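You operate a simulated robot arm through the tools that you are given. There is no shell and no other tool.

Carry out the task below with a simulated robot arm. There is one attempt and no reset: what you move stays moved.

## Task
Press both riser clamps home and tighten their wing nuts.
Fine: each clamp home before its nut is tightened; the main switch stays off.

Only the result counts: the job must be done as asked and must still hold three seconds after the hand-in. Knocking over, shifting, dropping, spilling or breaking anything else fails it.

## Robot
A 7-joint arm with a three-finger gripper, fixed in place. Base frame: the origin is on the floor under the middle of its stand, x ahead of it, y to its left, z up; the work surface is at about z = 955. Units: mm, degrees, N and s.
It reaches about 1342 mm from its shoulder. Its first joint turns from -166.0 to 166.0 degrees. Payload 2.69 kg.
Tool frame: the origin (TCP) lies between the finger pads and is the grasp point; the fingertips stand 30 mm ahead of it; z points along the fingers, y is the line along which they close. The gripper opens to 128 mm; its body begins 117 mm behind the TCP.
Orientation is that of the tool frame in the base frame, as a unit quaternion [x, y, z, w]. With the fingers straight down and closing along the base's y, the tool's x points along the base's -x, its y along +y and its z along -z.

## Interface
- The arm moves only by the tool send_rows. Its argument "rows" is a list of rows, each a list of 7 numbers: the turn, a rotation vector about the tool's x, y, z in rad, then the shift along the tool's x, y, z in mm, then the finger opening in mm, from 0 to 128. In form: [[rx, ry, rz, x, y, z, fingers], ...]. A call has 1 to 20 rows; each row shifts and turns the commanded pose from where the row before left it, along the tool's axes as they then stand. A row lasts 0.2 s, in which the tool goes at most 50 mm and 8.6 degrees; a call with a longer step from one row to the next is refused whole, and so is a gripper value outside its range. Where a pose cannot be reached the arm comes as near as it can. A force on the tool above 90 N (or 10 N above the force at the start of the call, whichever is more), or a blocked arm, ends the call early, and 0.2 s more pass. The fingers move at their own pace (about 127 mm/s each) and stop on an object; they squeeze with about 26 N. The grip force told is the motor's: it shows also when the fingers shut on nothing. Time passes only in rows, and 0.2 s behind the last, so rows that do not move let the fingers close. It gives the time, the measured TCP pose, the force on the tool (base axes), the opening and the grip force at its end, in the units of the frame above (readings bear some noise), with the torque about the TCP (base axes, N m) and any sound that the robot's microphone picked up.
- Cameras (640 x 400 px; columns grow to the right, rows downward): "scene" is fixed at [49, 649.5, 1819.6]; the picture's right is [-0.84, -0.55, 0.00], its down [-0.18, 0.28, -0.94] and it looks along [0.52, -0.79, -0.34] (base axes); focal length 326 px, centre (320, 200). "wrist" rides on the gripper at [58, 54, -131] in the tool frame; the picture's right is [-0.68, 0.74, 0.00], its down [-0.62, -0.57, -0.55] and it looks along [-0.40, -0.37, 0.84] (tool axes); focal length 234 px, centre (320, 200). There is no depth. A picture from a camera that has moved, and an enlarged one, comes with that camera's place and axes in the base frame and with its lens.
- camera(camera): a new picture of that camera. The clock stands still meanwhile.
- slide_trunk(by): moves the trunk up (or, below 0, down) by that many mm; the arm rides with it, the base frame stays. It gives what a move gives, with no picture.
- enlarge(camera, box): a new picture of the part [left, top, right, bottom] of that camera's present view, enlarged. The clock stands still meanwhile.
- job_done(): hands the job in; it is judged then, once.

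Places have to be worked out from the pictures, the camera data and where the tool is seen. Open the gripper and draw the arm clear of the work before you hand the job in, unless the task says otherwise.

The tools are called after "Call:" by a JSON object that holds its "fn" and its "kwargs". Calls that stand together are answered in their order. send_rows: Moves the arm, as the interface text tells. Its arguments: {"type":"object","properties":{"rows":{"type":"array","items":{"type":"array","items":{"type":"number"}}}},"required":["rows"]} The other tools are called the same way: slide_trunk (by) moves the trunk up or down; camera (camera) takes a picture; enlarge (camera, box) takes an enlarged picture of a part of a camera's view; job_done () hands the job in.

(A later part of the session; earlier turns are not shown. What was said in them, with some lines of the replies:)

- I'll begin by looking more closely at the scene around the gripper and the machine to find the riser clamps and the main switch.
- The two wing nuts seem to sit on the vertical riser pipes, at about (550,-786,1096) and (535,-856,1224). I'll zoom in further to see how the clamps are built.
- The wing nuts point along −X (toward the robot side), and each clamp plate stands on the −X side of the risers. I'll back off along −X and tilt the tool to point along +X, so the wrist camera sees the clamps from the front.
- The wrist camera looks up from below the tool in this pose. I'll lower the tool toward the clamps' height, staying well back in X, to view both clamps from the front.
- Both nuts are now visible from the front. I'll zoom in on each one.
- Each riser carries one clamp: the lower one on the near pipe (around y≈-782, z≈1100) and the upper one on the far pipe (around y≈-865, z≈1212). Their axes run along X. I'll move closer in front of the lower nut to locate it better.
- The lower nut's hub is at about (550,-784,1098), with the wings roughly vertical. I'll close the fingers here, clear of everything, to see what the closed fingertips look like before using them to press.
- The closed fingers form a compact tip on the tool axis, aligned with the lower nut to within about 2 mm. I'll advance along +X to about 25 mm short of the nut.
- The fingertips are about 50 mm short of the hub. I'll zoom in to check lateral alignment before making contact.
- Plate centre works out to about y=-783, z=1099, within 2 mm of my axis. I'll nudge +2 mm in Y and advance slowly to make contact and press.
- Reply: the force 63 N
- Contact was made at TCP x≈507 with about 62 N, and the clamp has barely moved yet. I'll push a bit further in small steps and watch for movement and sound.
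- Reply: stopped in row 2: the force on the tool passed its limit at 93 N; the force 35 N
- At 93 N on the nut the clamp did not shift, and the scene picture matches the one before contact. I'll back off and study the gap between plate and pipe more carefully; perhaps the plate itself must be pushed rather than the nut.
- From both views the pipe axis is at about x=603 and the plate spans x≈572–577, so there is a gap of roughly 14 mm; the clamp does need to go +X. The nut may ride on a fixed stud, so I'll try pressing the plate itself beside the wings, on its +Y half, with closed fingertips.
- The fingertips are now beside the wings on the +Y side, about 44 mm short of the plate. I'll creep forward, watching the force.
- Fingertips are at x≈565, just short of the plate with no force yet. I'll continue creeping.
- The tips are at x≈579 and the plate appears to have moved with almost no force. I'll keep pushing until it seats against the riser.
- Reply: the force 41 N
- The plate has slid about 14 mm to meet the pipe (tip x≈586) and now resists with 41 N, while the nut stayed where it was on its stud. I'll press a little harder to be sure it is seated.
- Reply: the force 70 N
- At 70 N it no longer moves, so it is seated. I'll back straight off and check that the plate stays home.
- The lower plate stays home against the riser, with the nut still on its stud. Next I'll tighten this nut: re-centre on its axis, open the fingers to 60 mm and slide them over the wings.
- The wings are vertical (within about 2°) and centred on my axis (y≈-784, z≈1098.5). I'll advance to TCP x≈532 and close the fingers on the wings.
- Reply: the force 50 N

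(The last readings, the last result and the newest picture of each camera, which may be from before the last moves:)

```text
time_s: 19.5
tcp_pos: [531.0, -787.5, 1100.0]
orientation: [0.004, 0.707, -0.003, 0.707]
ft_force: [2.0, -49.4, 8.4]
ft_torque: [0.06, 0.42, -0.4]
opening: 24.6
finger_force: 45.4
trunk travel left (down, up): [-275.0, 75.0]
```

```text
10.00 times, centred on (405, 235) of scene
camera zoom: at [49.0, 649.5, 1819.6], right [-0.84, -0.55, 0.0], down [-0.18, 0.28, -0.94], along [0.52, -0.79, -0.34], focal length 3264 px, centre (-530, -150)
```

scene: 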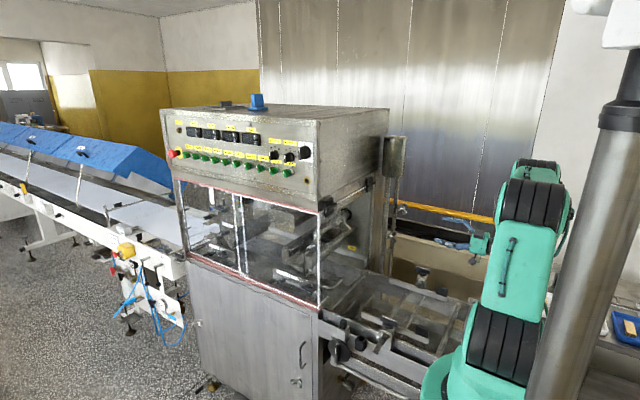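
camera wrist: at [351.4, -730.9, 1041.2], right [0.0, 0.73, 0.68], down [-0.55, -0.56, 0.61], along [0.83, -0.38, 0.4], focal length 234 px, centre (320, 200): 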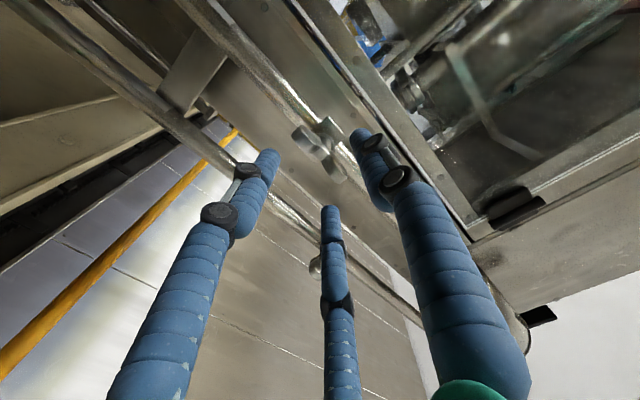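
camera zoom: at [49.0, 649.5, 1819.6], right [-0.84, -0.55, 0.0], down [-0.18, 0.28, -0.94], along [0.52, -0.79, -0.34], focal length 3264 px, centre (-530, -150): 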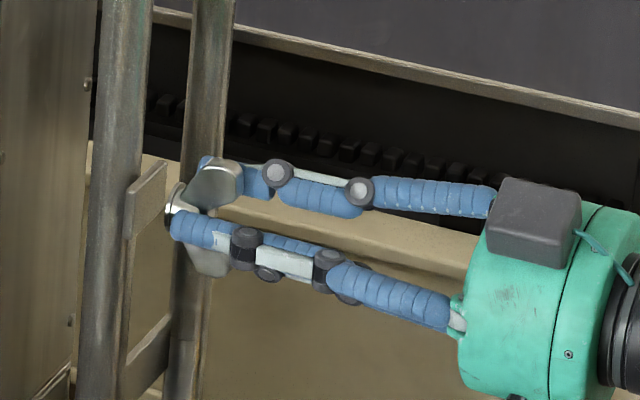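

The pair of fingers touches the wings first, giving −49 N in Y, so the hand isn't centred on the grip. I'll shift the hand in −Y to balance it so the thumb also bears.

Call:
{"fn": "send_rows", "kwargs": {"rows": [[0, 0, 0, 0, -2, 0, 0], [0, 0, 0, 0, -2, 0, 0], [0, 0, 0, 0, 0, 0, 0], [0, 0, 0, 0, 0, 0, 0]]}}

Call:
{"fn": "enlarge", "kwargs": {"camera": "wrist", "box": [230, 80, 390, 220]}}

```text
time_s: 20.5
tcp_pos: [530.4, -789.4, 1098.4]
orientation: [0.003, 0.707, 0.0, 0.707]
ft_force: [-6.7, -32.0, 21.7]
ft_torque: [0.09, -1.2, 0.06]
opening: 24.4
finger_force: 44.8
trunk travel left (down, up): [-275.0, 75.0]
```

```text
2.86 times, centred on (310, 150) of wrist
camera zoom: at [399.8, -734.4, 1041.2], right [0.0, 0.73, 0.68], down [-0.55, -0.56, 0.61], along [0.83, -0.38, 0.4], focal length 669 px, centre (349, 343)
```

zoom: 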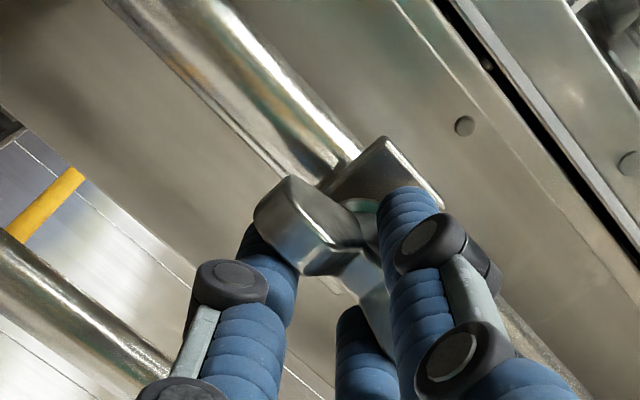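

Lateral force has dropped to −32 N. I'll shift another 3 mm in −Y to balance it, then try a small tightening turn (clockwise looking along +X, that is +rz).

Call:
{"fn": "send_rows", "kwargs": {"rows": [[0, 0, 0, 0, -3, 0, 0], [0, 0, 0, 0, 0, 0, 0], [0, 0, 0, 0, 0, 0, 0]]}}

```text
time_s: 21.3
tcp_pos: [531.2, -787.8, 1099.1]
orientation: [0.002, 0.707, -0.002, 0.707]
ft_force: [-9.0, -2.0, 26.3]
ft_torque: [0.08, -1.46, 0.76]
opening: 24.1
finger_force: 45.6
trunk travel left (down, up): [-275.0, 75.0]
```

The Y force is now balanced. I'll ease up 2 mm to relieve the Z force and start a small tightening rotation to see how the nut responds.

Call:
{"fn": "send_rows", "kwargs": {"rows": [[0, 0, 0, -2, 0, 0, 0], [0, 0, 0.08, 0, 0, 0, 0], [0, 0, 0.08, 0, 0, 0, 0], [0, 0, 0.08, 0, 0, 0, 0], [0, 0, 0.08, 0, 0, 0, 0]]}}

Call:
{"fn": "enlarge", "kwargs": {"camera": "wrist", "box": [230, 80, 390, 220]}}

Call:
{"fn": "enlarge", "kwargs": {"camera": "scene", "box": [375, 215, 435, 255]}}

```text
time_s: 22.5
tcp_pos: [531.0, -788.2, 1099.4]
orientation: [0.117, 0.698, 0.114, 0.697]
ft_force: [-14.1, 11.0, -2.3]
ft_torque: [-0.05, -0.08, 1.1]
opening: 24.3
finger_force: 45.3
trunk travel left (down, up): [-275.0, 75.0]
```

```text
2.86 times, centred on (310, 150) of wrist
camera zoom: at [399.7, -718.4, 1060.8], right [0.0, 0.48, 0.88], down [-0.55, -0.73, 0.4], along [0.83, -0.49, 0.26], focal length 669 px, centre (349, 343)
```

zoom: 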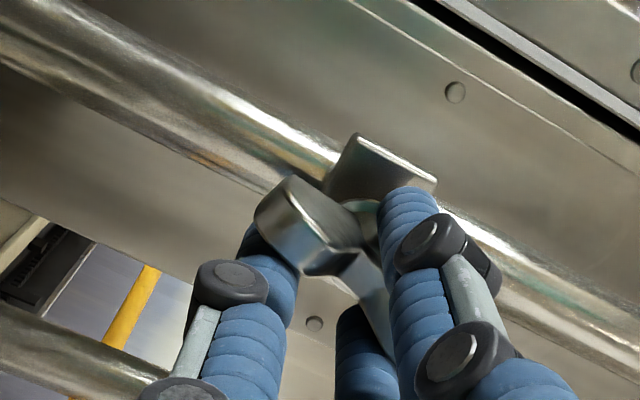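

```text
10.00 times, centred on (405, 235) of scene
camera zoom: at [49.0, 649.5, 1819.6], right [-0.84, -0.55, 0.0], down [-0.18, 0.28, -0.94], along [0.52, -0.79, -0.34], focal length 3264 px, centre (-530, -150)
```

zoom: 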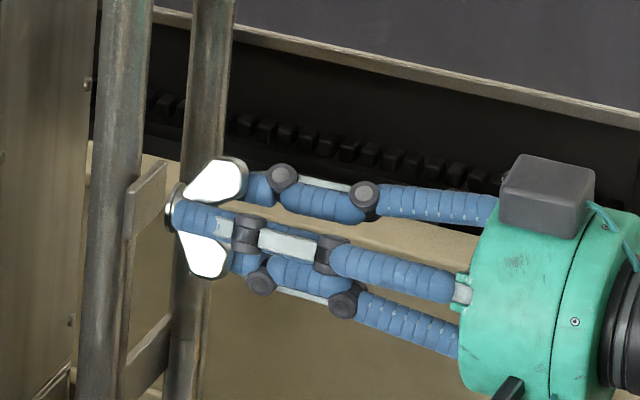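

The nut turned with the hand with hardly any resistance, and the plate is unchanged. I'll continue tightening.

Call:
{"fn": "send_rows", "kwargs": {"rows": [[0, 0, 0.13, 0, 0, 0, 0], [0, 0, 0.13, 0, 0, 0, 0], [0, 0, 0.13, 0, 0, 0, 0], [0, 0, 0.13, 0, 0, 0, 0], [0, 0, 0.13, 0, 0, 0, 0]]}}

Call:
{"fn": "enlarge", "kwargs": {"camera": "scene", "box": [375, 215, 435, 255]}}

```text
time_s: 23.7
tcp_pos: [530.8, -786.4, 1097.5]
orientation: [0.335, 0.625, 0.331, 0.623]
ft_force: [-20.4, 42.6, -28.5]
ft_torque: [-0.19, -0.25, 1.29]
opening: 24.7
finger_force: 44.9
trunk travel left (down, up): [-275.0, 75.0]
```

```text
10.00 times, centred on (405, 235) of scene
camera zoom: at [49.0, 649.5, 1819.6], right [-0.84, -0.55, 0.0], down [-0.18, 0.28, -0.94], along [0.52, -0.79, -0.34], focal length 3264 px, centre (-530, -150)
```

zoom: 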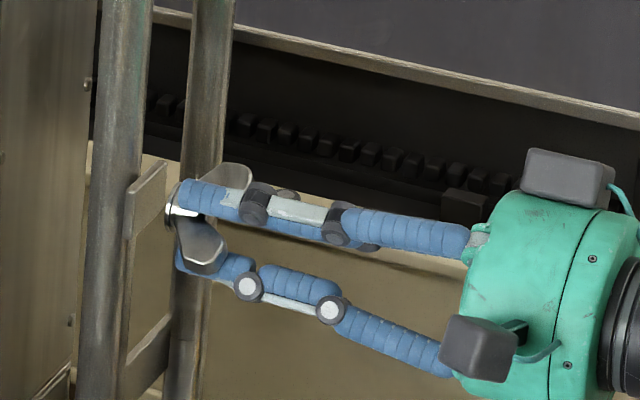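

Total turn so far is about 56°, with the nut still following. The side forces come from a small offset between hand and nut axis, so I'll compensate along tool x while I continue turning.

Call:
{"fn": "send_rows", "kwargs": {"rows": [[0, 0, 0, 2.5, 0, 0, 0], [0, 0, 0.1, 2.5, 0, 0, 0], [0, 0, 0.13, 0.65, 0, 0, 0], [0, 0, 0.13, 0.65, 0, 0, 0], [0, 0, 0.13, 0.65, 0, 0, 0]]}}

Call:
{"fn": "enlarge", "kwargs": {"camera": "scene", "box": [375, 215, 435, 255]}}

Call:
{"fn": "enlarge", "kwargs": {"camera": "wrist", "box": [230, 80, 390, 220]}}

```text
time_s: 24.9
tcp_pos: [530.7, -786.5, 1096.4]
orientation: [0.475, 0.525, 0.471, 0.526]
ft_force: [-22.2, 14.0, -32.6]
ft_torque: [-0.07, 0.0, 0.39]
opening: 24.2
finger_force: 45.3
trunk travel left (down, up): [-275.0, 75.0]
```

```text
10.00 times, centred on (405, 235) of scene
camera zoom: at [49.0, 649.5, 1819.6], right [-0.84, -0.55, 0.0], down [-0.18, 0.28, -0.94], along [0.52, -0.79, -0.34], focal length 3264 px, centre (-530, -150)
```

zoom: 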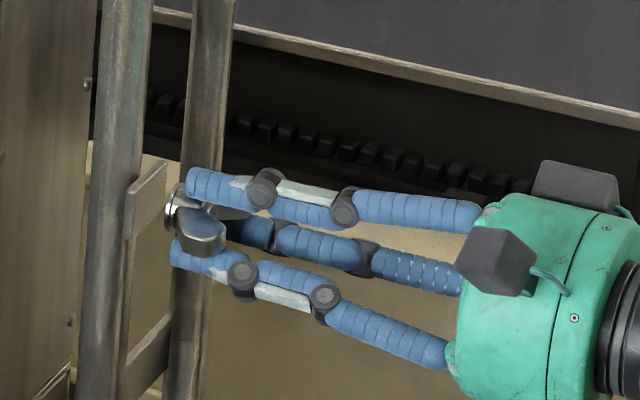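

```text
2.86 times, centred on (310, 150) of wrist
camera zoom: at [400.2, -721.3, 1144.4], right [0.0, -0.6, 0.8], down [-0.55, -0.67, -0.5], along [0.83, -0.45, -0.33], focal length 669 px, centre (349, 343)
```

zoom: 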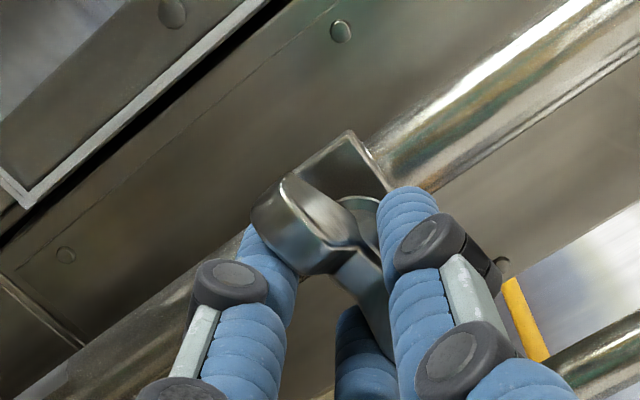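

About 84° turned and the nut still follows freely. I'll relieve the residual side force a little and continue the turn.

Call:
{"fn": "send_rows", "kwargs": {"rows": [[0, 0, 0, 1.5, -2, -1, 0], [0, 0, 0.13, 0.5, 0, 0, 0], [0, 0, 0.13, 0.5, 0, 0, 0], [0, 0, 0.13, 0.5, 0, 0, 0], [0, 0, 0.13, 0.5, 0, 0, 0]]}}

Call:
{"fn": "enlarge", "kwargs": {"camera": "scene", "box": [375, 215, 435, 255]}}

Call:
{"fn": "enlarge", "kwargs": {"camera": "wrist", "box": [230, 80, 390, 220]}}

```text
time_s: 26.1
tcp_pos: [530.9, -786.6, 1090.2]
orientation: [0.596, 0.385, 0.589, 0.388]
ft_force: [-1.7, -40.6, -47.5]
ft_torque: [-4.81, -1.15, 0.23]
opening: 31.4
finger_force: 44.7
trunk travel left (down, up): [-275.0, 75.0]
```

```text
10.00 times, centred on (405, 235) of scene
camera zoom: at [49.0, 649.5, 1819.6], right [-0.84, -0.55, 0.0], down [-0.18, 0.28, -0.94], along [0.52, -0.79, -0.34], focal length 3264 px, centre (-530, -150)
```

zoom: 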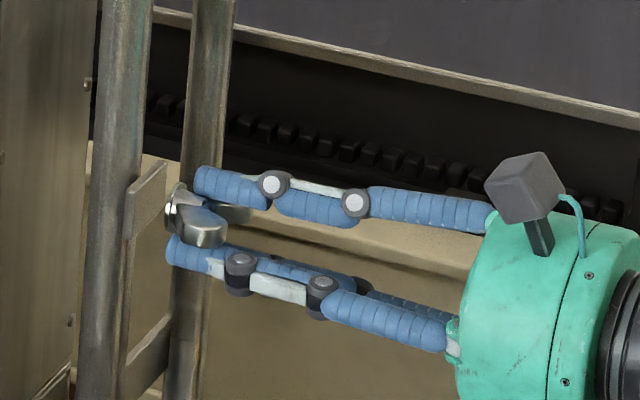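

```text
2.86 times, centred on (310, 150) of wrist
camera zoom: at [399.7, -753.5, 1164.5], right [-0.01, -0.92, 0.4], down [-0.56, -0.33, -0.76], along [0.83, -0.23, -0.51], focal length 669 px, centre (349, 343)
```

zoom: 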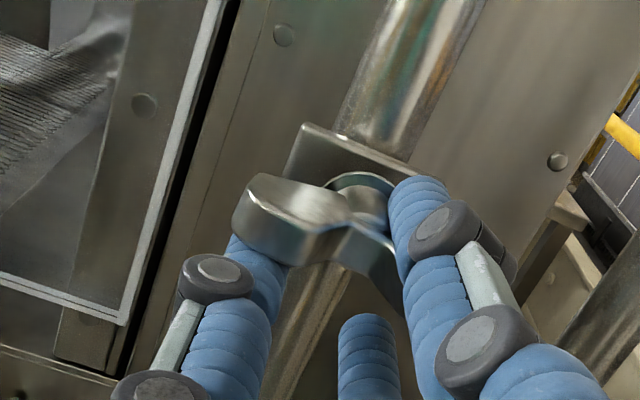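

The nut hit a hard stop with wings near horizontal (about 90° turned); torque rose to about −4.8 N·m and the fingers began to slip around it, so it's tight. I'll open the fingers in place so I don't back the nut off, then withdraw and look.

Call:
{"fn": "send_rows", "kwargs": {"rows": [[0, 0, 0, 0, 0, 0, 60], [0, 0, 0, 0, 0, 0, 75], [0, 0, 0, 0, 0, -30, 75], [0, 0, 0, 0, 0, -40, 75], [0, 0, 0, 0, 0, -40, 75], [0, 0, 0, 0, 0, 0, 75]]}}

Call:
{"fn": "enlarge", "kwargs": {"camera": "scene", "box": [380, 225, 410, 250]}}

Call:
{"fn": "camera", "kwargs": {"camera": "wrist"}}

Call:
{"fn": "enlarge", "kwargs": {"camera": "wrist", "box": [270, 80, 370, 160]}}

```text
time_s: 27.5
tcp_pos: [420.2, -781.1, 1097.2]
orientation: [0.593, 0.386, 0.591, 0.387]
ft_force: [0.0, -0.8, 0.8]
ft_torque: [0.01, -0.03, 0.01]
opening: 75.0
finger_force: 0.0
trunk travel left (down, up): [-275.0, 75.0]
```

```text
16.00 times, centred on (395, 238) of scene
camera zoom: at [49.0, 649.5, 1819.6], right [-0.84, -0.55, 0.0], down [-0.18, 0.28, -0.94], along [0.52, -0.79, -0.34], focal length 5222 px, centre (-880, -400)
```

zoom: 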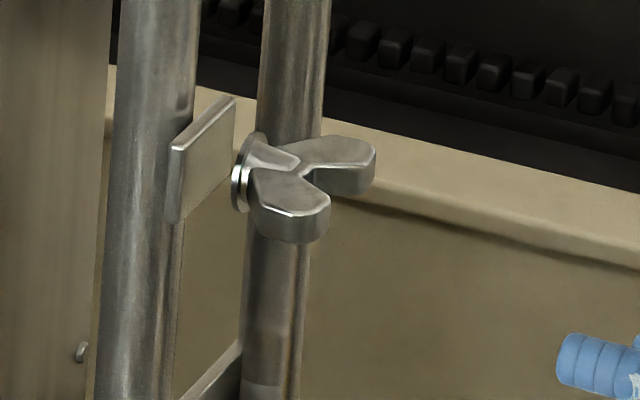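

```text
taken
camera wrist: at [288.7, -748.2, 1169.4], right [0.0, -0.92, 0.4], down [-0.55, -0.33, -0.76], along [0.83, -0.23, -0.5], focal length 234 px, centre (320, 200)
```

wrist: 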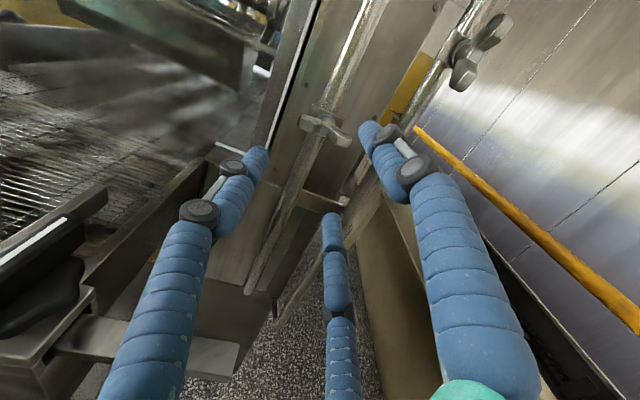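

```text
5.00 times, centred on (320, 120) of wrist
camera zoom: at [288.7, -748.2, 1169.4], right [0.0, -0.92, 0.4], down [-0.55, -0.33, -0.76], along [0.83, -0.23, -0.5], focal length 1171 px, centre (320, 600)
```

zoom: 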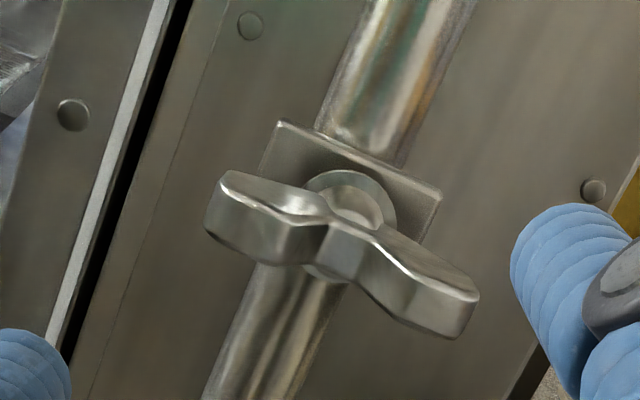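

The lower nut stands with wings horizontal, hard against its stop, and the lower plate is still home. Now the upper clamp, whose hub I place at about (552,-884,1218): I'll move there, staying back in X, and unwind the wrist to the original roll.

Call:
{"fn": "send_rows", "kwargs": {"rows": [[0, 0, 0, -11.2, 38.1, -5, 75], [0, 0, 0, -11.2, 38.1, -5, 75], [0, 0, 0, -11.2, 38.1, -5, 75], [0, 0, 0, -11.2, 38.1, -5, 75], [0, 0, -0.1421, 0, 0, 0, 75], [0, 0, -0.1421, 0, 0, 0, 75], [0, 0, -0.1421, 0, 0, 0, 75], [0, 0, -0.1421, 0, 0, 0, 75], [0, 0, -0.1421, 0, 0, 0, 75], [0, 0, -0.1421, 0, 0, 0, 75], [0, 0, -0.1421, 0, 0, 0, 75], [0, 0, -0.1421, 0, 0, 0, 75], [0, 0, -0.1421, 0, 0, 0, 75], [0, 0, -0.1421, 0, 0, 0, 75], [0, 0, -0.1421, 0, 0, 0, 75], [0, 0, -0.1421, 0, 0, 0, 75], [0, 0, -0.1421, 0, 0, 0, 75], [0, 0, -0.1421, 0, 0, 0, 75]]}}

Call:
{"fn": "camera", "kwargs": {"camera": "wrist"}}

Call:
{"fn": "enlarge", "kwargs": {"camera": "wrist", "box": [270, 70, 370, 150]}}

Call:
{"fn": "camera", "kwargs": {"camera": "scene"}}

```text
time_s: 31.3
tcp_pos: [399.8, -882.8, 1216.7]
orientation: [-0.001, 0.708, -0.004, 0.707]
ft_force: [0.4, -0.7, 0.2]
ft_torque: [0.0, 0.01, 0.03]
opening: 75.1
finger_force: 0.0
trunk travel left (down, up): [-275.0, 75.0]
```

```text
taken
camera wrist: at [269.0, -828.7, 1157.8], right [0.01, 0.74, 0.67], down [-0.55, -0.56, 0.62], along [0.83, -0.37, 0.41], focal length 234 px, centre (320, 200)
```

wrist: 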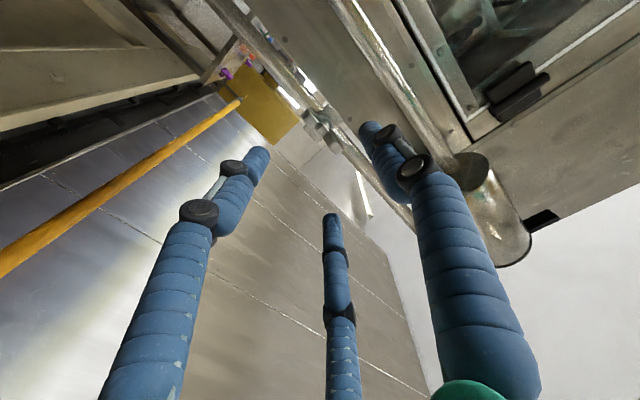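

```text
5.00 times, centred on (320, 110) of wrist
camera zoom: at [269.0, -828.7, 1157.8], right [0.01, 0.74, 0.67], down [-0.55, -0.56, 0.62], along [0.83, -0.37, 0.41], focal length 1171 px, centre (320, 650)
```

zoom: 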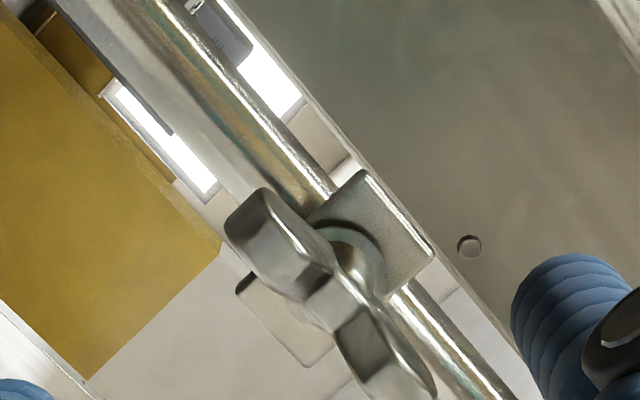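

```text
taken
```

scene: 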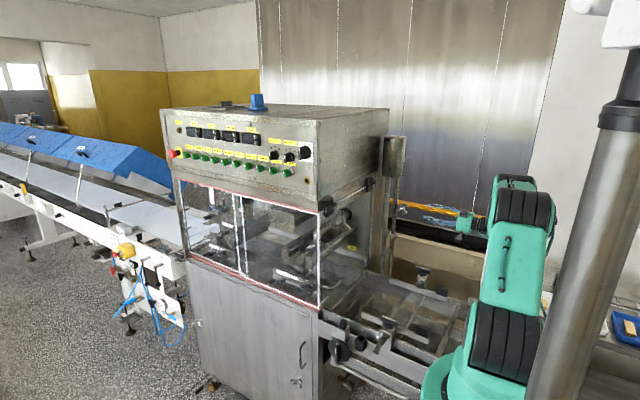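

The upper plate's centre is at about y=-881, z=1219.5, with the wings vertical. I'll do the same as before: close the fingers, offset to the plate's +Y half, and advance to just short of it.

Call:
{"fn": "send_rows", "kwargs": {"rows": [[0, 0, 0, -2, 13, 0, 0], [0, 0, 0, 0, 13, 0, 0], [0, 0, 0, 0, 0, 0, 0], [0, 0, 0, 0, 0, 30, 0], [0, 0, 0, 0, 0, 30, 0], [0, 0, 0, 0, 0, 30, 0], [0, 0, 0, 0, 0, 20, 0]]}}

Call:
{"fn": "enlarge", "kwargs": {"camera": "wrist", "box": [256, 80, 376, 180]}}

Call:
{"fn": "enlarge", "kwargs": {"camera": "scene", "box": [375, 185, 435, 225]}}

```text
time_s: 32.9
tcp_pos: [513.3, -860.1, 1218.4]
orientation: [-0.001, 0.708, -0.003, 0.707]
ft_force: [-0.8, 0.4, -0.2]
ft_torque: [-0.02, 0.02, 0.06]
opening: 2.0
finger_force: 25.7
trunk travel left (down, up): [-275.0, 75.0]
```

```text
4.00 times, centred on (316, 130) of wrist
camera zoom: at [380.9, -804.9, 1159.7], right [0.0, 0.74, 0.67], down [-0.55, -0.56, 0.62], along [0.83, -0.37, 0.4], focal length 937 px, centre (336, 480)
```

zoom: 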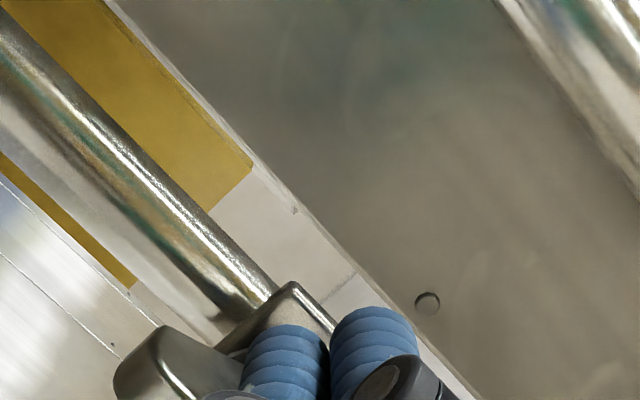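

```text
10.00 times, centred on (405, 205) of scene
camera zoom: at [49.0, 649.5, 1819.6], right [-0.84, -0.55, 0.0], down [-0.18, 0.28, -0.94], along [0.52, -0.79, -0.34], focal length 3264 px, centre (-530, 150)
```

zoom: 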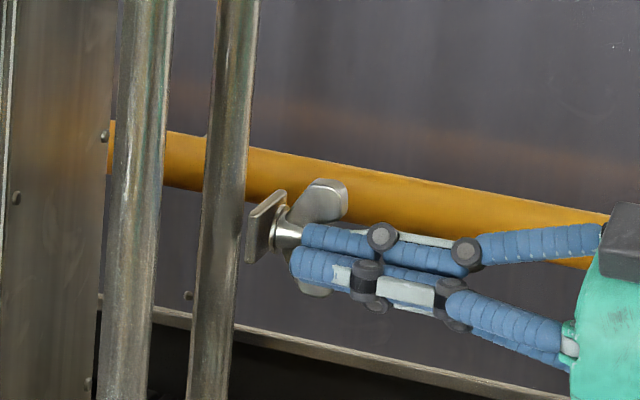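

The fingertips are beside the wing, slightly close to it, so I'll shift +3 mm in Y and advance to the plate in small steps.

Call:
{"fn": "send_rows", "kwargs": {"rows": [[0, 0, 0, 0, 3, 2, 0], [0, 0, 0, 0, 0, 8, 0], [0, 0, 0, 0, 0, 8, 0], [0, 0, 0, 0, 0, 5, 0], [0, 0, 0, 0, 0, 5, 0]]}}

Call:
{"fn": "enlarge", "kwargs": {"camera": "scene", "box": [375, 185, 435, 225]}}

```text
time_s: 34.1
tcp_pos: [539.4, -856.1, 1218.1]
orientation: [0.0, 0.707, -0.004, 0.707]
ft_force: [0.5, 0.1, -0.6]
ft_torque: [0.04, 0.0, -0.03]
opening: 2.2
finger_force: 25.9
trunk travel left (down, up): [-275.0, 75.0]
```

```text
10.00 times, centred on (405, 205) of scene
camera zoom: at [49.0, 649.5, 1819.6], right [-0.84, -0.55, 0.0], down [-0.18, 0.28, -0.94], along [0.52, -0.79, -0.34], focal length 3264 px, centre (-530, 150)
```

zoom: 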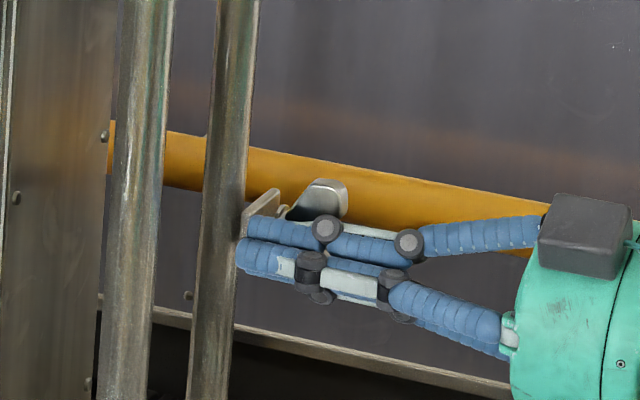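

The tips have reached the upper plate and started to move it. I'll keep pushing in small steps until it seats.

Call:
{"fn": "send_rows", "kwargs": {"rows": [[0, 0, 0, 0, 0, 4, 0], [0, 0, 0, 0, 0, 4, 0], [0, 0, 0, 0, 0, 4, 0]]}}

Call:
{"fn": "enlarge", "kwargs": {"camera": "scene", "box": [375, 185, 435, 225]}}

```text
time_s: 34.9
tcp_pos: [547.6, -855.1, 1218.1]
orientation: [0.001, 0.707, -0.004, 0.707]
ft_force: [-40.1, 11.3, -2.4]
ft_torque: [-0.22, 0.0, -0.07]
opening: 2.2
finger_force: 25.6
trunk travel left (down, up): [-275.0, 75.0]
```

```text
10.00 times, centred on (405, 205) of scene
camera zoom: at [49.0, 649.5, 1819.6], right [-0.84, -0.55, 0.0], down [-0.18, 0.28, -0.94], along [0.52, -0.79, -0.34], focal length 3264 px, centre (-530, 150)
```

zoom: 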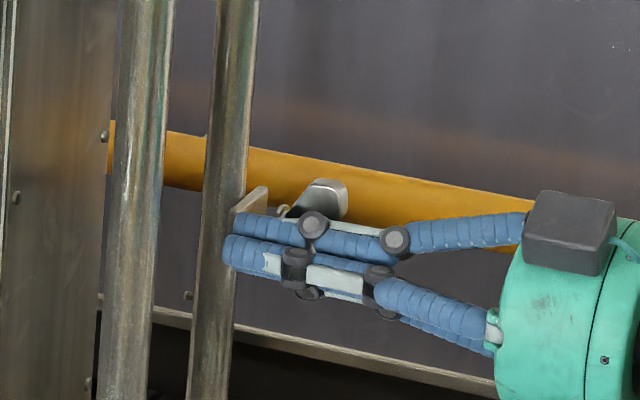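

The upper plate moved about 8–9 mm and now resists at 40 N near the pipe. I'll press harder to make sure it's seated.

Call:
{"fn": "send_rows", "kwargs": {"rows": [[0, 0, 0, 0, 0, 2, 0], [0, 0, 0, 0, 0, 1.5, 0], [0, 0, 0, 0, 0, 0, 0]]}}

Call:
{"fn": "enlarge", "kwargs": {"camera": "scene", "box": [375, 185, 435, 225]}}

```text
time_s: 35.7
tcp_pos: [548.4, -854.4, 1217.6]
orientation: [0.001, 0.707, -0.005, 0.707]
ft_force: [-74.9, 19.9, -15.3]
ft_torque: [-0.01, 0.33, -0.17]
opening: 1.9
finger_force: 25.5
trunk travel left (down, up): [-275.0, 75.0]
```

```text
10.00 times, centred on (405, 205) of scene
camera zoom: at [49.0, 649.5, 1819.6], right [-0.84, -0.55, 0.0], down [-0.18, 0.28, -0.94], along [0.52, -0.79, -0.34], focal length 3264 px, centre (-530, 150)
```

zoom: 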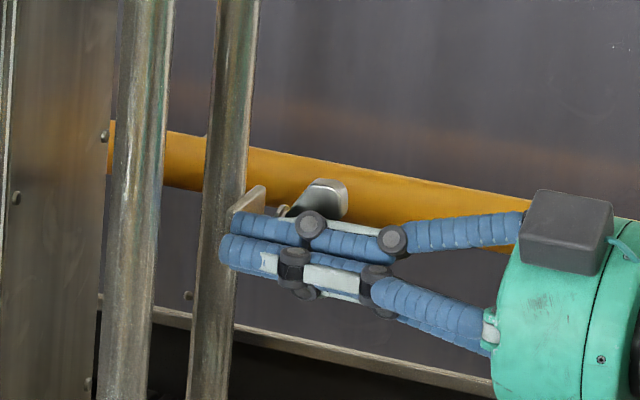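

It holds at 75 N with only a fraction of a millimetre more travel. I'll back straight off and check it against the pipe.

Call:
{"fn": "send_rows", "kwargs": {"rows": [[0, 0, 0, 0, 0, -8, 0], [0, 0, 0, 0, 0, -40, 0], [0, 0, 0, 0, 0, -45, 0], [0, 0, 0, 0, 0, -45, 0], [0, 0, 0, 0, 0, 0, 0]]}}

Call:
{"fn": "enlarge", "kwargs": {"camera": "scene", "box": [380, 190, 420, 220]}}

Call:
{"fn": "enlarge", "kwargs": {"camera": "wrist", "box": [256, 60, 356, 140]}}

Call:
{"fn": "enlarge", "kwargs": {"camera": "scene", "box": [380, 225, 410, 250]}}

```text
time_s: 36.9
tcp_pos: [417.9, -854.0, 1220.6]
orientation: [0.0, 0.707, -0.003, 0.707]
ft_force: [-0.5, -0.6, 0.6]
ft_torque: [0.02, 0.01, 0.0]
opening: 2.2
finger_force: 26.2
trunk travel left (down, up): [-275.0, 75.0]
```

```text
13.33 times, centred on (400, 205) of scene
camera zoom: at [49.0, 649.5, 1819.6], right [-0.84, -0.55, 0.0], down [-0.18, 0.28, -0.94], along [0.52, -0.79, -0.34], focal length 4352 px, centre (-747, 133)
```

zoom: 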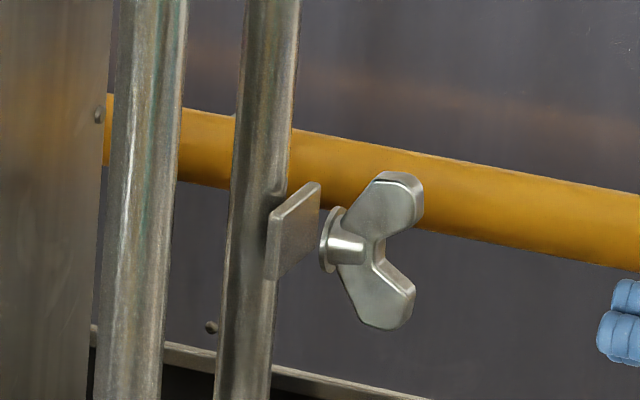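

```text
5.00 times, centred on (306, 100) of wrist
camera zoom: at [285.3, -799.8, 1162.4], right [0.0, 0.74, 0.67], down [-0.55, -0.56, 0.62], along [0.83, -0.37, 0.41], focal length 1171 px, centre (390, 700)
```

zoom: 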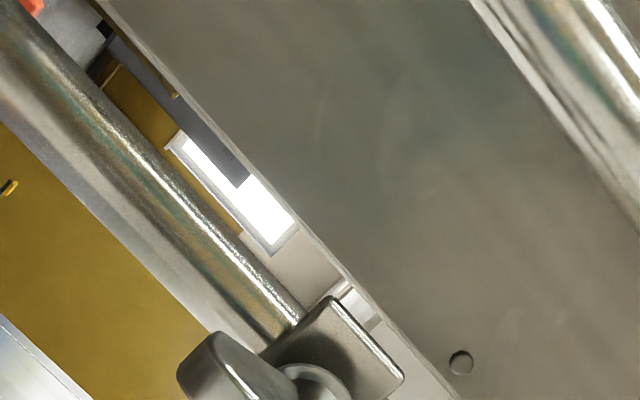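

```text
16.00 times, centred on (395, 238) of scene
camera zoom: at [49.0, 649.5, 1819.6], right [-0.84, -0.55, 0.0], down [-0.18, 0.28, -0.94], along [0.52, -0.79, -0.34], focal length 5222 px, centre (-880, -400)
```

zoom: 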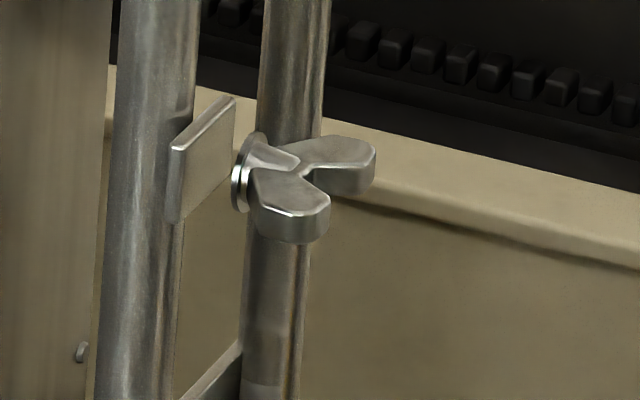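

Both plates sit flush at their pipes: the upper moved about 9 mm and the lower about 14 mm, each matching its original gap. Now the upper nut; its wing tips are at about x=528, axis at (y≈-882, z≈1219). I'll open to 60 mm, align with the 4 mm offset that balanced the grip before, and advance.

Call:
{"fn": "send_rows", "kwargs": {"rows": [[0, 0, 0, 0, -16, 0, 60], [0, 0, 0, 1, -16, 0, 60], [0, 0, 0, 0, 0, 0, 60], [0, 0, 0, 0, 0, 30, 60], [0, 0, 0, 0, 0, 30, 60]]}}

Call:
{"fn": "enlarge", "kwargs": {"camera": "wrist", "box": [250, 80, 390, 190]}}

Call:
{"fn": "enlarge", "kwargs": {"camera": "scene", "box": [375, 185, 435, 225]}}

```text
time_s: 38.1
tcp_pos: [479.8, -884.5, 1217.7]
orientation: [-0.001, 0.708, -0.002, 0.707]
ft_force: [-0.2, 0.0, 0.2]
ft_torque: [-0.01, -0.05, 0.02]
opening: 60.0
finger_force: 0.0
trunk travel left (down, up): [-275.0, 75.0]
```

```text
3.64 times, centred on (320, 135) of wrist
camera zoom: at [347.6, -831.1, 1159.4], right [0.0, 0.74, 0.67], down [-0.55, -0.56, 0.62], along [0.84, -0.37, 0.4], focal length 852 px, centre (320, 436)
```

zoom: 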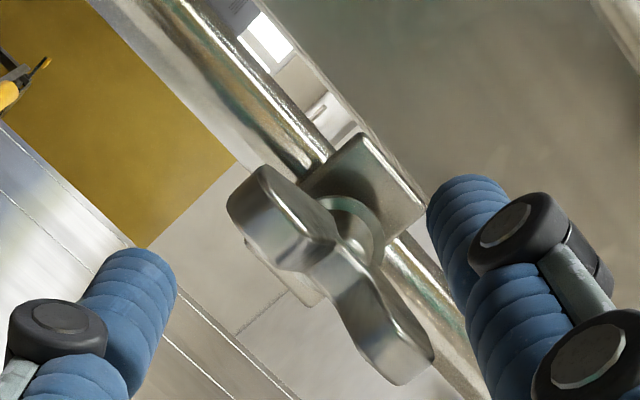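

```text
10.00 times, centred on (405, 205) of scene
camera zoom: at [49.0, 649.5, 1819.6], right [-0.84, -0.55, 0.0], down [-0.18, 0.28, -0.94], along [0.52, -0.79, -0.34], focal length 3264 px, centre (-530, 150)
```

zoom: 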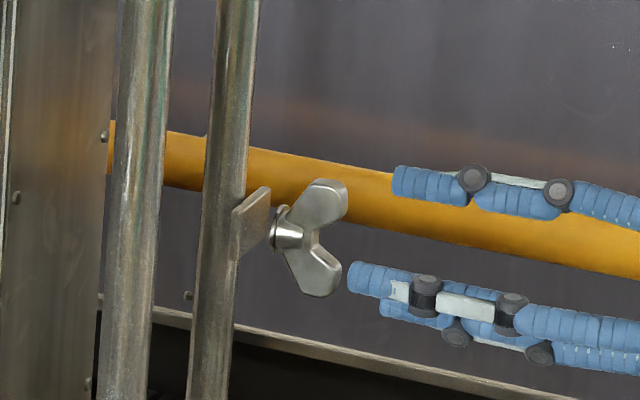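

Nut axis refined to about y=-883, z=1218. I'll shift −3 mm in Y, advance to TCP x≈524 and close on the wings.

Call:
{"fn": "send_rows", "kwargs": {"rows": [[0, 0, 0, -1, -3, 22, 60], [0, 0, 0, 0, 0, 22, 60], [0, 0, 0, 0, 0, 0, 40], [0, 0, 0, 0, 0, 0, 20], [0, 0, 0, 0, 0, 0, 0], [0, 0, 0, 0, 0, 0, 0]]}}

Call:
{"fn": "enlarge", "kwargs": {"camera": "wrist", "box": [230, 80, 390, 220]}}

Call:
{"fn": "enlarge", "kwargs": {"camera": "scene", "box": [375, 185, 435, 225]}}

```text
time_s: 39.5
tcp_pos: [522.6, -886.1, 1219.2]
orientation: [-0.001, 0.708, -0.003, 0.706]
ft_force: [-3.9, 32.2, -3.6]
ft_torque: [0.05, -0.29, 1.24]
opening: 24.2
finger_force: 45.1
trunk travel left (down, up): [-275.0, 75.0]
```

```text
2.86 times, centred on (310, 150) of wrist
camera zoom: at [390.5, -832.6, 1160.5], right [0.0, 0.74, 0.67], down [-0.55, -0.56, 0.62], along [0.84, -0.37, 0.4], focal length 669 px, centre (349, 343)
```

zoom: 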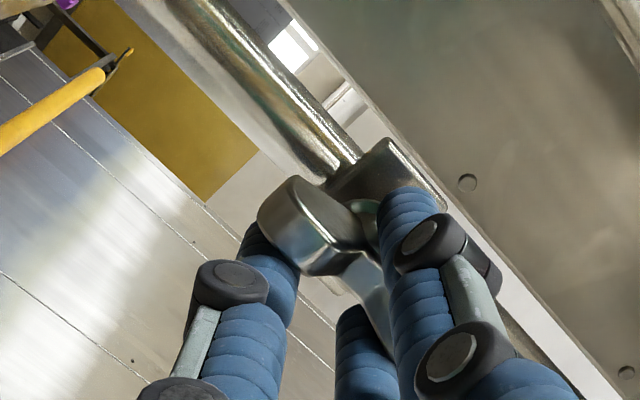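

```text
10.00 times, centred on (405, 205) of scene
camera zoom: at [49.0, 649.5, 1819.6], right [-0.84, -0.55, 0.0], down [-0.18, 0.28, -0.94], along [0.52, -0.79, -0.34], focal length 3264 px, centre (-530, 150)
```

zoom: 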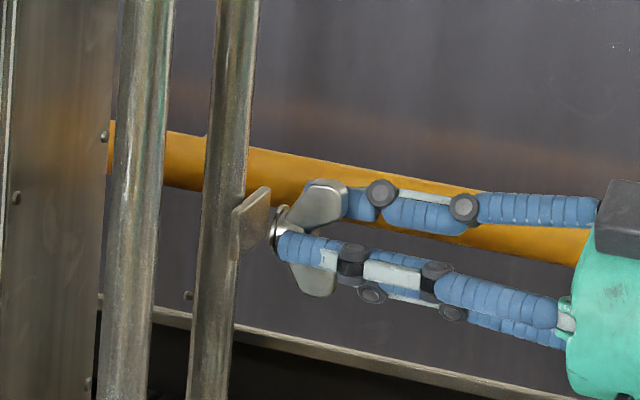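

The grip is on the wings. I'll relieve the +32 N in Y with a +2.5 mm shift, then start the tightening turn.

Call:
{"fn": "send_rows", "kwargs": {"rows": [[0, 0, 0, 0, 2.5, 0, 0], [0, 0, 0.08, 0.2, 0, 0, 0], [0, 0, 0.1, 0.3, 0, 0, 0], [0, 0, 0.1, 0.3, 0, 0, 0], [0, 0, 0.1, 0.3, 0, 0, 0], [0, 0, 0.1, 0.3, 0, 0, 0]]}}

Call:
{"fn": "enlarge", "kwargs": {"camera": "scene", "box": [375, 185, 435, 225]}}

Call:
{"fn": "enlarge", "kwargs": {"camera": "wrist", "box": [230, 80, 390, 220]}}

```text
time_s: 40.9
tcp_pos: [521.6, -885.1, 1216.0]
orientation: [0.168, 0.687, 0.166, 0.687]
ft_force: [19.7, 22.4, -7.9]
ft_torque: [-0.12, -0.04, 0.99]
opening: 24.2
finger_force: 45.4
trunk travel left (down, up): [-275.0, 75.0]
```

```text
10.00 times, centred on (405, 205) of scene
camera zoom: at [49.0, 649.5, 1819.6], right [-0.84, -0.55, 0.0], down [-0.18, 0.28, -0.94], along [0.52, -0.79, -0.34], focal length 3264 px, centre (-530, 150)
```

zoom: 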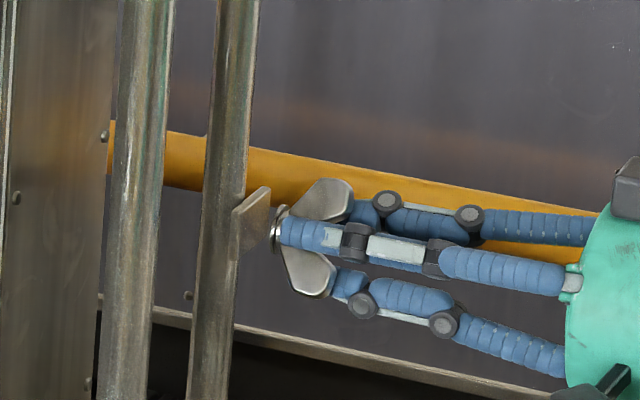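

```text
2.86 times, centred on (310, 150) of wrist
camera zoom: at [390.6, -810.1, 1190.4], right [0.0, 0.34, 0.94], down [-0.55, -0.78, 0.29], along [0.83, -0.52, 0.19], focal length 669 px, centre (349, 343)
```

zoom: 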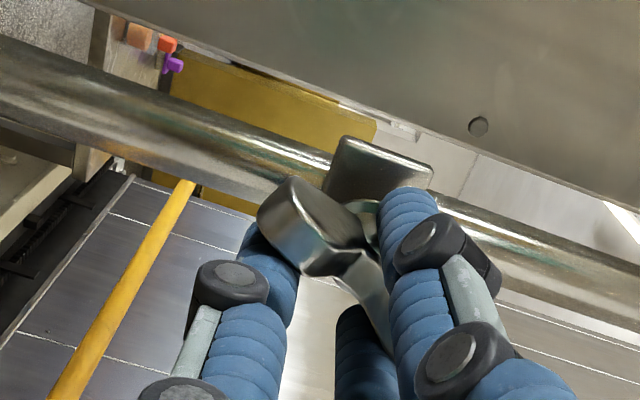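

Turned about 28° and the nut is following. I'll trim out the small side loads and continue.

Call:
{"fn": "send_rows", "kwargs": {"rows": [[0, 0, 0.08, 1.2, 1, 1, 0], [0, 0, 0.12, 0.4, 0, 0, 0], [0, 0, 0.12, 0.4, 0, 0, 0], [0, 0, 0.12, 0.4, 0, 0, 0], [0, 0, 0.12, 0.4, 0, 0, 0]]}}

Call:
{"fn": "enlarge", "kwargs": {"camera": "scene", "box": [375, 185, 435, 225]}}

```text
time_s: 42.1
tcp_pos: [521.6, -881.4, 1216.4]
orientation: [0.351, 0.614, 0.349, 0.614]
ft_force: [9.5, 24.7, -2.6]
ft_torque: [-0.11, -0.38, 0.98]
opening: 24.0
finger_force: 44.9
trunk travel left (down, up): [-275.0, 75.0]
```

```text
10.00 times, centred on (405, 205) of scene
camera zoom: at [49.0, 649.5, 1819.6], right [-0.84, -0.55, 0.0], down [-0.18, 0.28, -0.94], along [0.52, -0.79, -0.34], focal length 3264 px, centre (-530, 150)
```

zoom: 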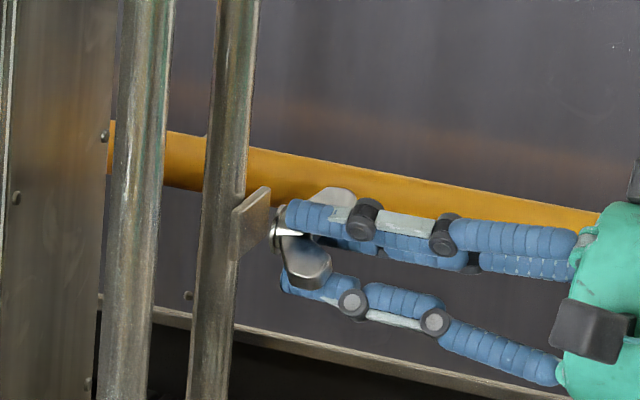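

About 60° turned with forces low. I'll continue the turn toward the expected stop near 90–95°.

Call:
{"fn": "send_rows", "kwargs": {"rows": [[0, 0, 0.08, 1.8, 0.5, 0.5, 0], [0, 0, 0.12, 0.4, 0, 0, 0], [0, 0, 0.12, 0.4, 0, 0, 0], [0, 0, 0.12, 0.4, 0, 0, 0], [0, 0, 0.12, 0.4, 0, 0, 0]]}}

Call:
{"fn": "enlarge", "kwargs": {"camera": "scene", "box": [375, 185, 435, 225]}}

Call:
{"fn": "enlarge", "kwargs": {"camera": "wrist", "box": [230, 80, 390, 220]}}

```text
time_s: 43.3
tcp_pos: [521.7, -881.3, 1218.4]
orientation: [0.508, 0.492, 0.505, 0.494]
ft_force: [4.9, 7.8, 9.7]
ft_torque: [-1.03, -0.75, 0.39]
opening: 23.9
finger_force: 44.8
trunk travel left (down, up): [-275.0, 75.0]
```

```text
10.00 times, centred on (405, 205) of scene
camera zoom: at [49.0, 649.5, 1819.6], right [-0.84, -0.55, 0.0], down [-0.18, 0.28, -0.94], along [0.52, -0.79, -0.34], focal length 3264 px, centre (-530, 150)
```

zoom: 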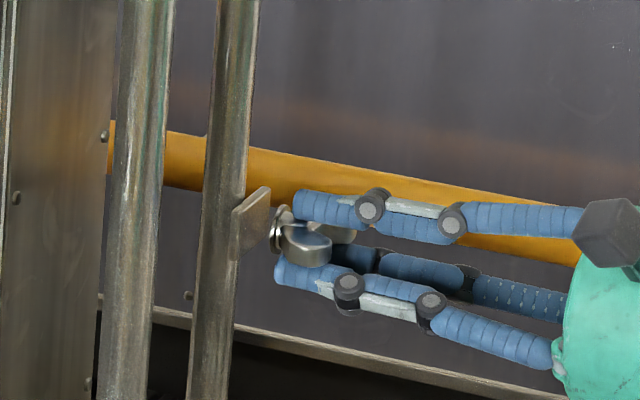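

```text
2.86 times, centred on (310, 150) of wrist
camera zoom: at [390.5, -823.1, 1271.6], right [0.0, -0.69, 0.72], down [-0.55, -0.6, -0.58], along [0.83, -0.4, -0.38], focal length 669 px, centre (349, 343)
```

zoom: 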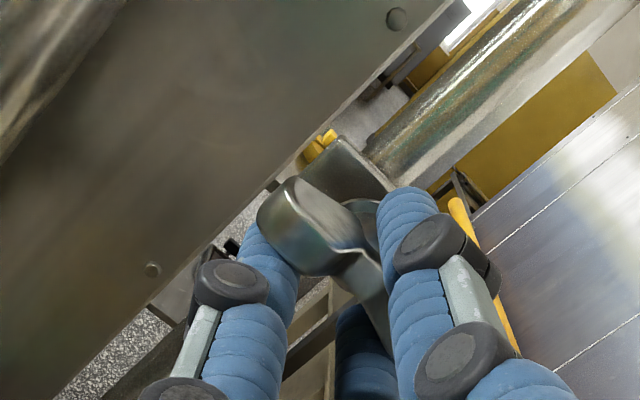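

At about 92°, the torque has begun to rise (−1.0 N·m), so the stop is near. I'll turn a bit further to bring it up tight.

Call:
{"fn": "send_rows", "kwargs": {"rows": [[0, 0, 0.08, 0.2, 0, 0, 0], [0, 0, 0.08, 0.2, 0, 0, 0], [0, 0, 0.08, 0.2, 0, 0, 0], [0, 0, 0.08, 0.2, 0, 0, 0]]}}

Call:
{"fn": "enlarge", "kwargs": {"camera": "wrist", "box": [230, 80, 390, 220]}}

Call:
{"fn": "enlarge", "kwargs": {"camera": "scene", "box": [375, 185, 435, 225]}}

```text
time_s: 44.3
tcp_pos: [520.5, -882.5, 1212.2]
orientation: [0.582, 0.405, 0.576, 0.407]
ft_force: [-4.1, -22.6, -10.6]
ft_torque: [-2.29, -1.04, -0.36]
opening: 30.8
finger_force: 45.2
trunk travel left (down, up): [-275.0, 75.0]
```

```text
2.86 times, centred on (310, 150) of wrist
camera zoom: at [389.9, -845.2, 1282.5], right [-0.01, -0.89, 0.46], down [-0.55, -0.38, -0.74], along [0.83, -0.26, -0.49], focal length 669 px, centre (349, 343)
```

zoom: 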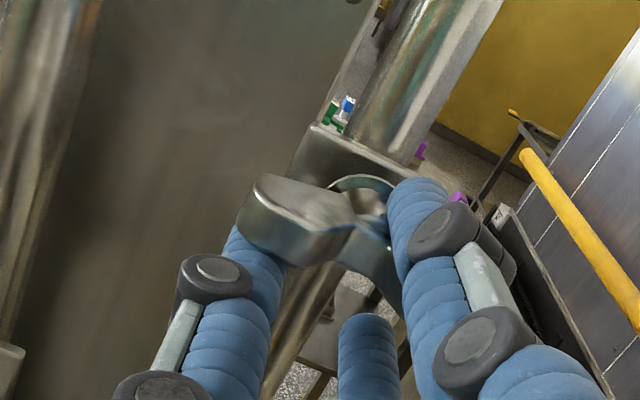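

```text
10.00 times, centred on (405, 205) of scene
camera zoom: at [49.0, 649.5, 1819.6], right [-0.84, -0.55, 0.0], down [-0.18, 0.28, -0.94], along [0.52, -0.79, -0.34], focal length 3264 px, centre (-530, 150)
```

zoom: 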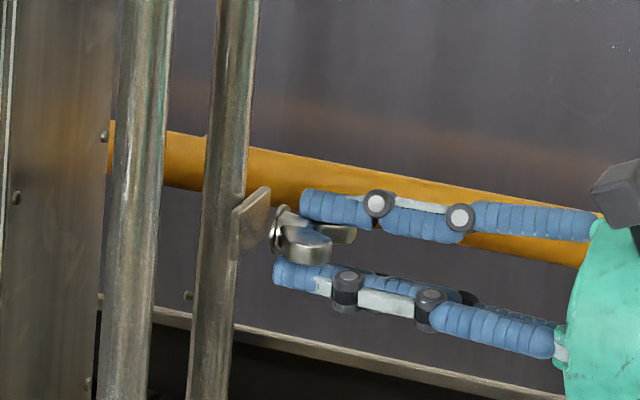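

The nut has stopped with wings horizontal and the hand is slipping past it, just like the lower one. I'll open in place, withdraw, and inspect both nuts.

Call:
{"fn": "send_rows", "kwargs": {"rows": [[0, 0, 0, 0, 0, 0, 60], [0, 0, 0, 0, 0, 0, 75], [0, 0, 0, 0, 0, -30, 75], [0, 0, 0, 0, 0, -40, 75], [0, 0, 0, 0, 0, -40, 75], [0, 0, 0, 0, 0, 0, 75]]}}

Call:
{"fn": "enlarge", "kwargs": {"camera": "scene", "box": [380, 190, 420, 220]}}

Call:
{"fn": "enlarge", "kwargs": {"camera": "wrist", "box": [270, 80, 370, 160]}}

Call:
{"fn": "enlarge", "kwargs": {"camera": "scene", "box": [380, 225, 410, 250]}}

```text
time_s: 45.7
tcp_pos: [412.8, -878.0, 1214.9]
orientation: [0.58, 0.406, 0.576, 0.408]
ft_force: [-0.6, 1.0, 0.0]
ft_torque: [0.01, 0.04, 0.0]
opening: 74.8
finger_force: 0.1
trunk travel left (down, up): [-275.0, 75.0]
```

```text
13.33 times, centred on (400, 205) of scene
camera zoom: at [49.0, 649.5, 1819.6], right [-0.84, -0.55, 0.0], down [-0.18, 0.28, -0.94], along [0.52, -0.79, -0.34], focal length 4352 px, centre (-747, 133)
```

zoom: 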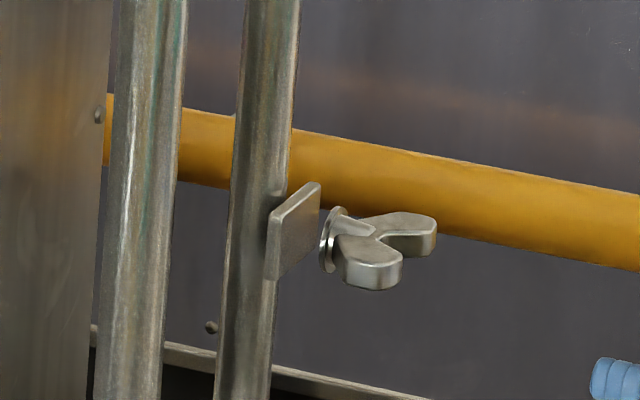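

```text
5.00 times, centred on (320, 120) of wrist
camera zoom: at [281.2, -840.7, 1285.8], right [0.0, -0.89, 0.47], down [-0.55, -0.39, -0.74], along [0.83, -0.26, -0.49], focal length 1171 px, centre (320, 600)
```

zoom: 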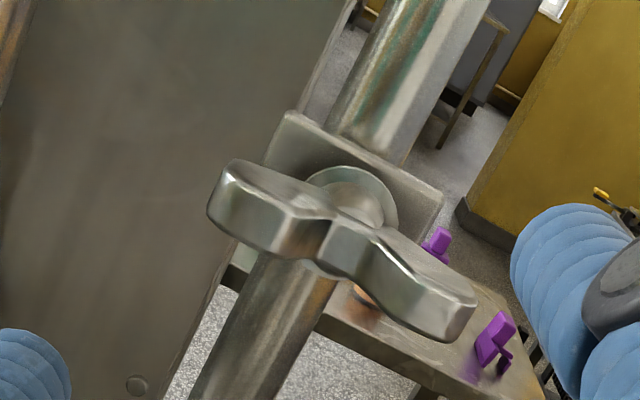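

```text
16.00 times, centred on (395, 238) of scene
camera zoom: at [49.0, 649.5, 1819.6], right [-0.84, -0.55, 0.0], down [-0.18, 0.28, -0.94], along [0.52, -0.79, -0.34], focal length 5222 px, centre (-880, -400)
```

zoom: 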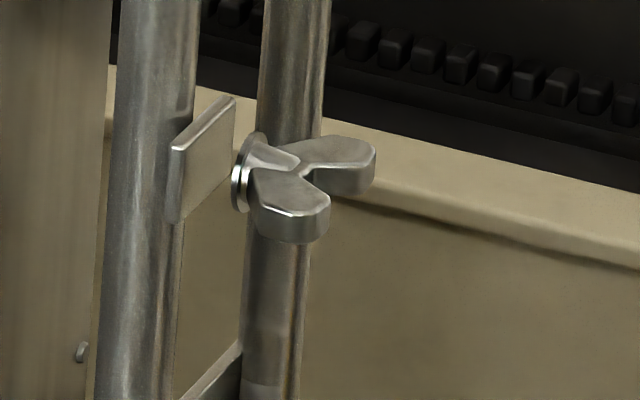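

Both plates are home at the same distance from their nuts, and both nuts are turned 90° to the stop. I'll retreat well clear and open the gripper, then take a final look at the whole scene including the main switch.

Call:
{"fn": "send_rows", "kwargs": {"rows": [[0, 0, 0, 0, 0, -40, 100], [0, 0, 0, 0, 0, -40, 128], [0, 0, 0, 36, 27, 0, 128], [0, 0, 0, 36, 27, 0, 128], [0, 0, 0, 36, 27, 0, 128], [0, 0, 0, 36, 27, 0, 128], [0, 0, 0, 0, 0, 0, 128]]}}

Call:
{"fn": "camera", "kwargs": {"camera": "scene"}}

Call:
{"fn": "enlarge", "kwargs": {"camera": "scene", "box": [160, 80, 400, 230]}}

Call:
{"fn": "enlarge", "kwargs": {"camera": "scene", "box": [368, 190, 428, 260]}}

```text
time_s: 47.3
tcp_pos: [332.1, -779.8, 1366.0]
orientation: [0.579, 0.406, 0.577, 0.408]
ft_force: [-0.3, 1.0, -0.1]
ft_torque: [0.0, 0.02, -0.09]
opening: 128.2
finger_force: 0.1
trunk travel left (down, up): [-275.0, 75.0]
```

```text
taken
```

scene: 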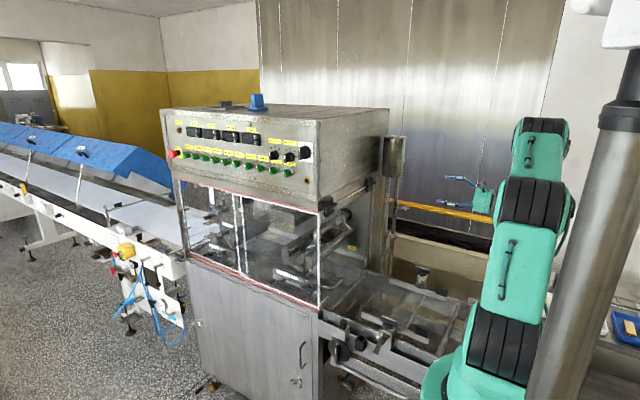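

```text
2.67 times, centred on (280, 155) of scene
camera zoom: at [49.0, 649.5, 1819.6], right [-0.84, -0.55, 0.0], down [-0.18, 0.28, -0.94], along [0.52, -0.79, -0.34], focal length 870 px, centre (427, 320)
```

zoom: 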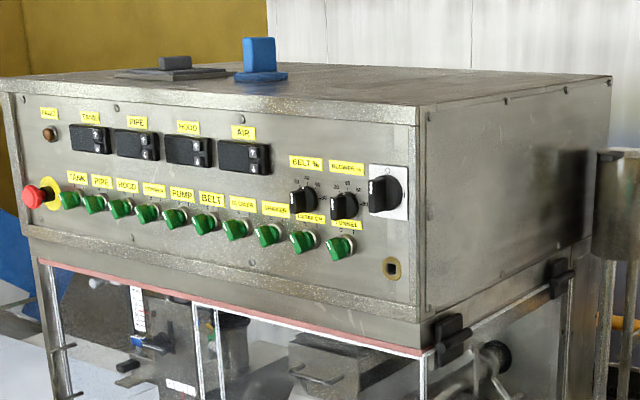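

```text
5.71 times, centred on (398, 225) of scene
camera zoom: at [49.0, 649.5, 1819.6], right [-0.84, -0.55, 0.0], down [-0.18, 0.28, -0.94], along [0.52, -0.79, -0.34], focal length 1865 px, centre (-126, 57)
```

zoom: 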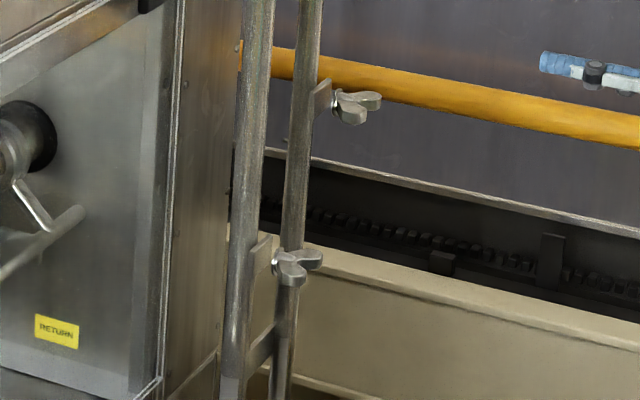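

Both clamps are pressed against their risers and both wing nuts are turned to their stops. The panel and main switch look the same as at the start, and the hand is open and clear, so I'm handing in the job.

Call:
{"fn": "job_done", "kwargs": {}}

```text
The job is handed in.
```

Both riser clamps are pressed home and their wing nuts tightened, and I've handed the job in. I don't have the result of the judging.

- **Lower clamp:** the plate slid about 14 mm onto its riser and held at 70 N. Its nut then turned about 90° clockwise to a hard stop, at roughly 4.8 N·m.
- **Upper clamp:** the plate slid about 9 mm onto its riser and held at 75 N. Its nut also turned about 90° clockwise to a stop, at roughly 2.3 N·m.
- **Order and main switch:** each clamp was home before I turned its nut. I never touched the main switch, and it looks the same as at the start.

Before moving the lower plate, I pushed on its nut with up to 93 N. Neither the nut nor the plate moved, and I saw no damage. After that I pushed on the plates themselves.

The last pictures show both plates still against the risers and nothing else moved. The gripper is open and the arm is clear of the work.
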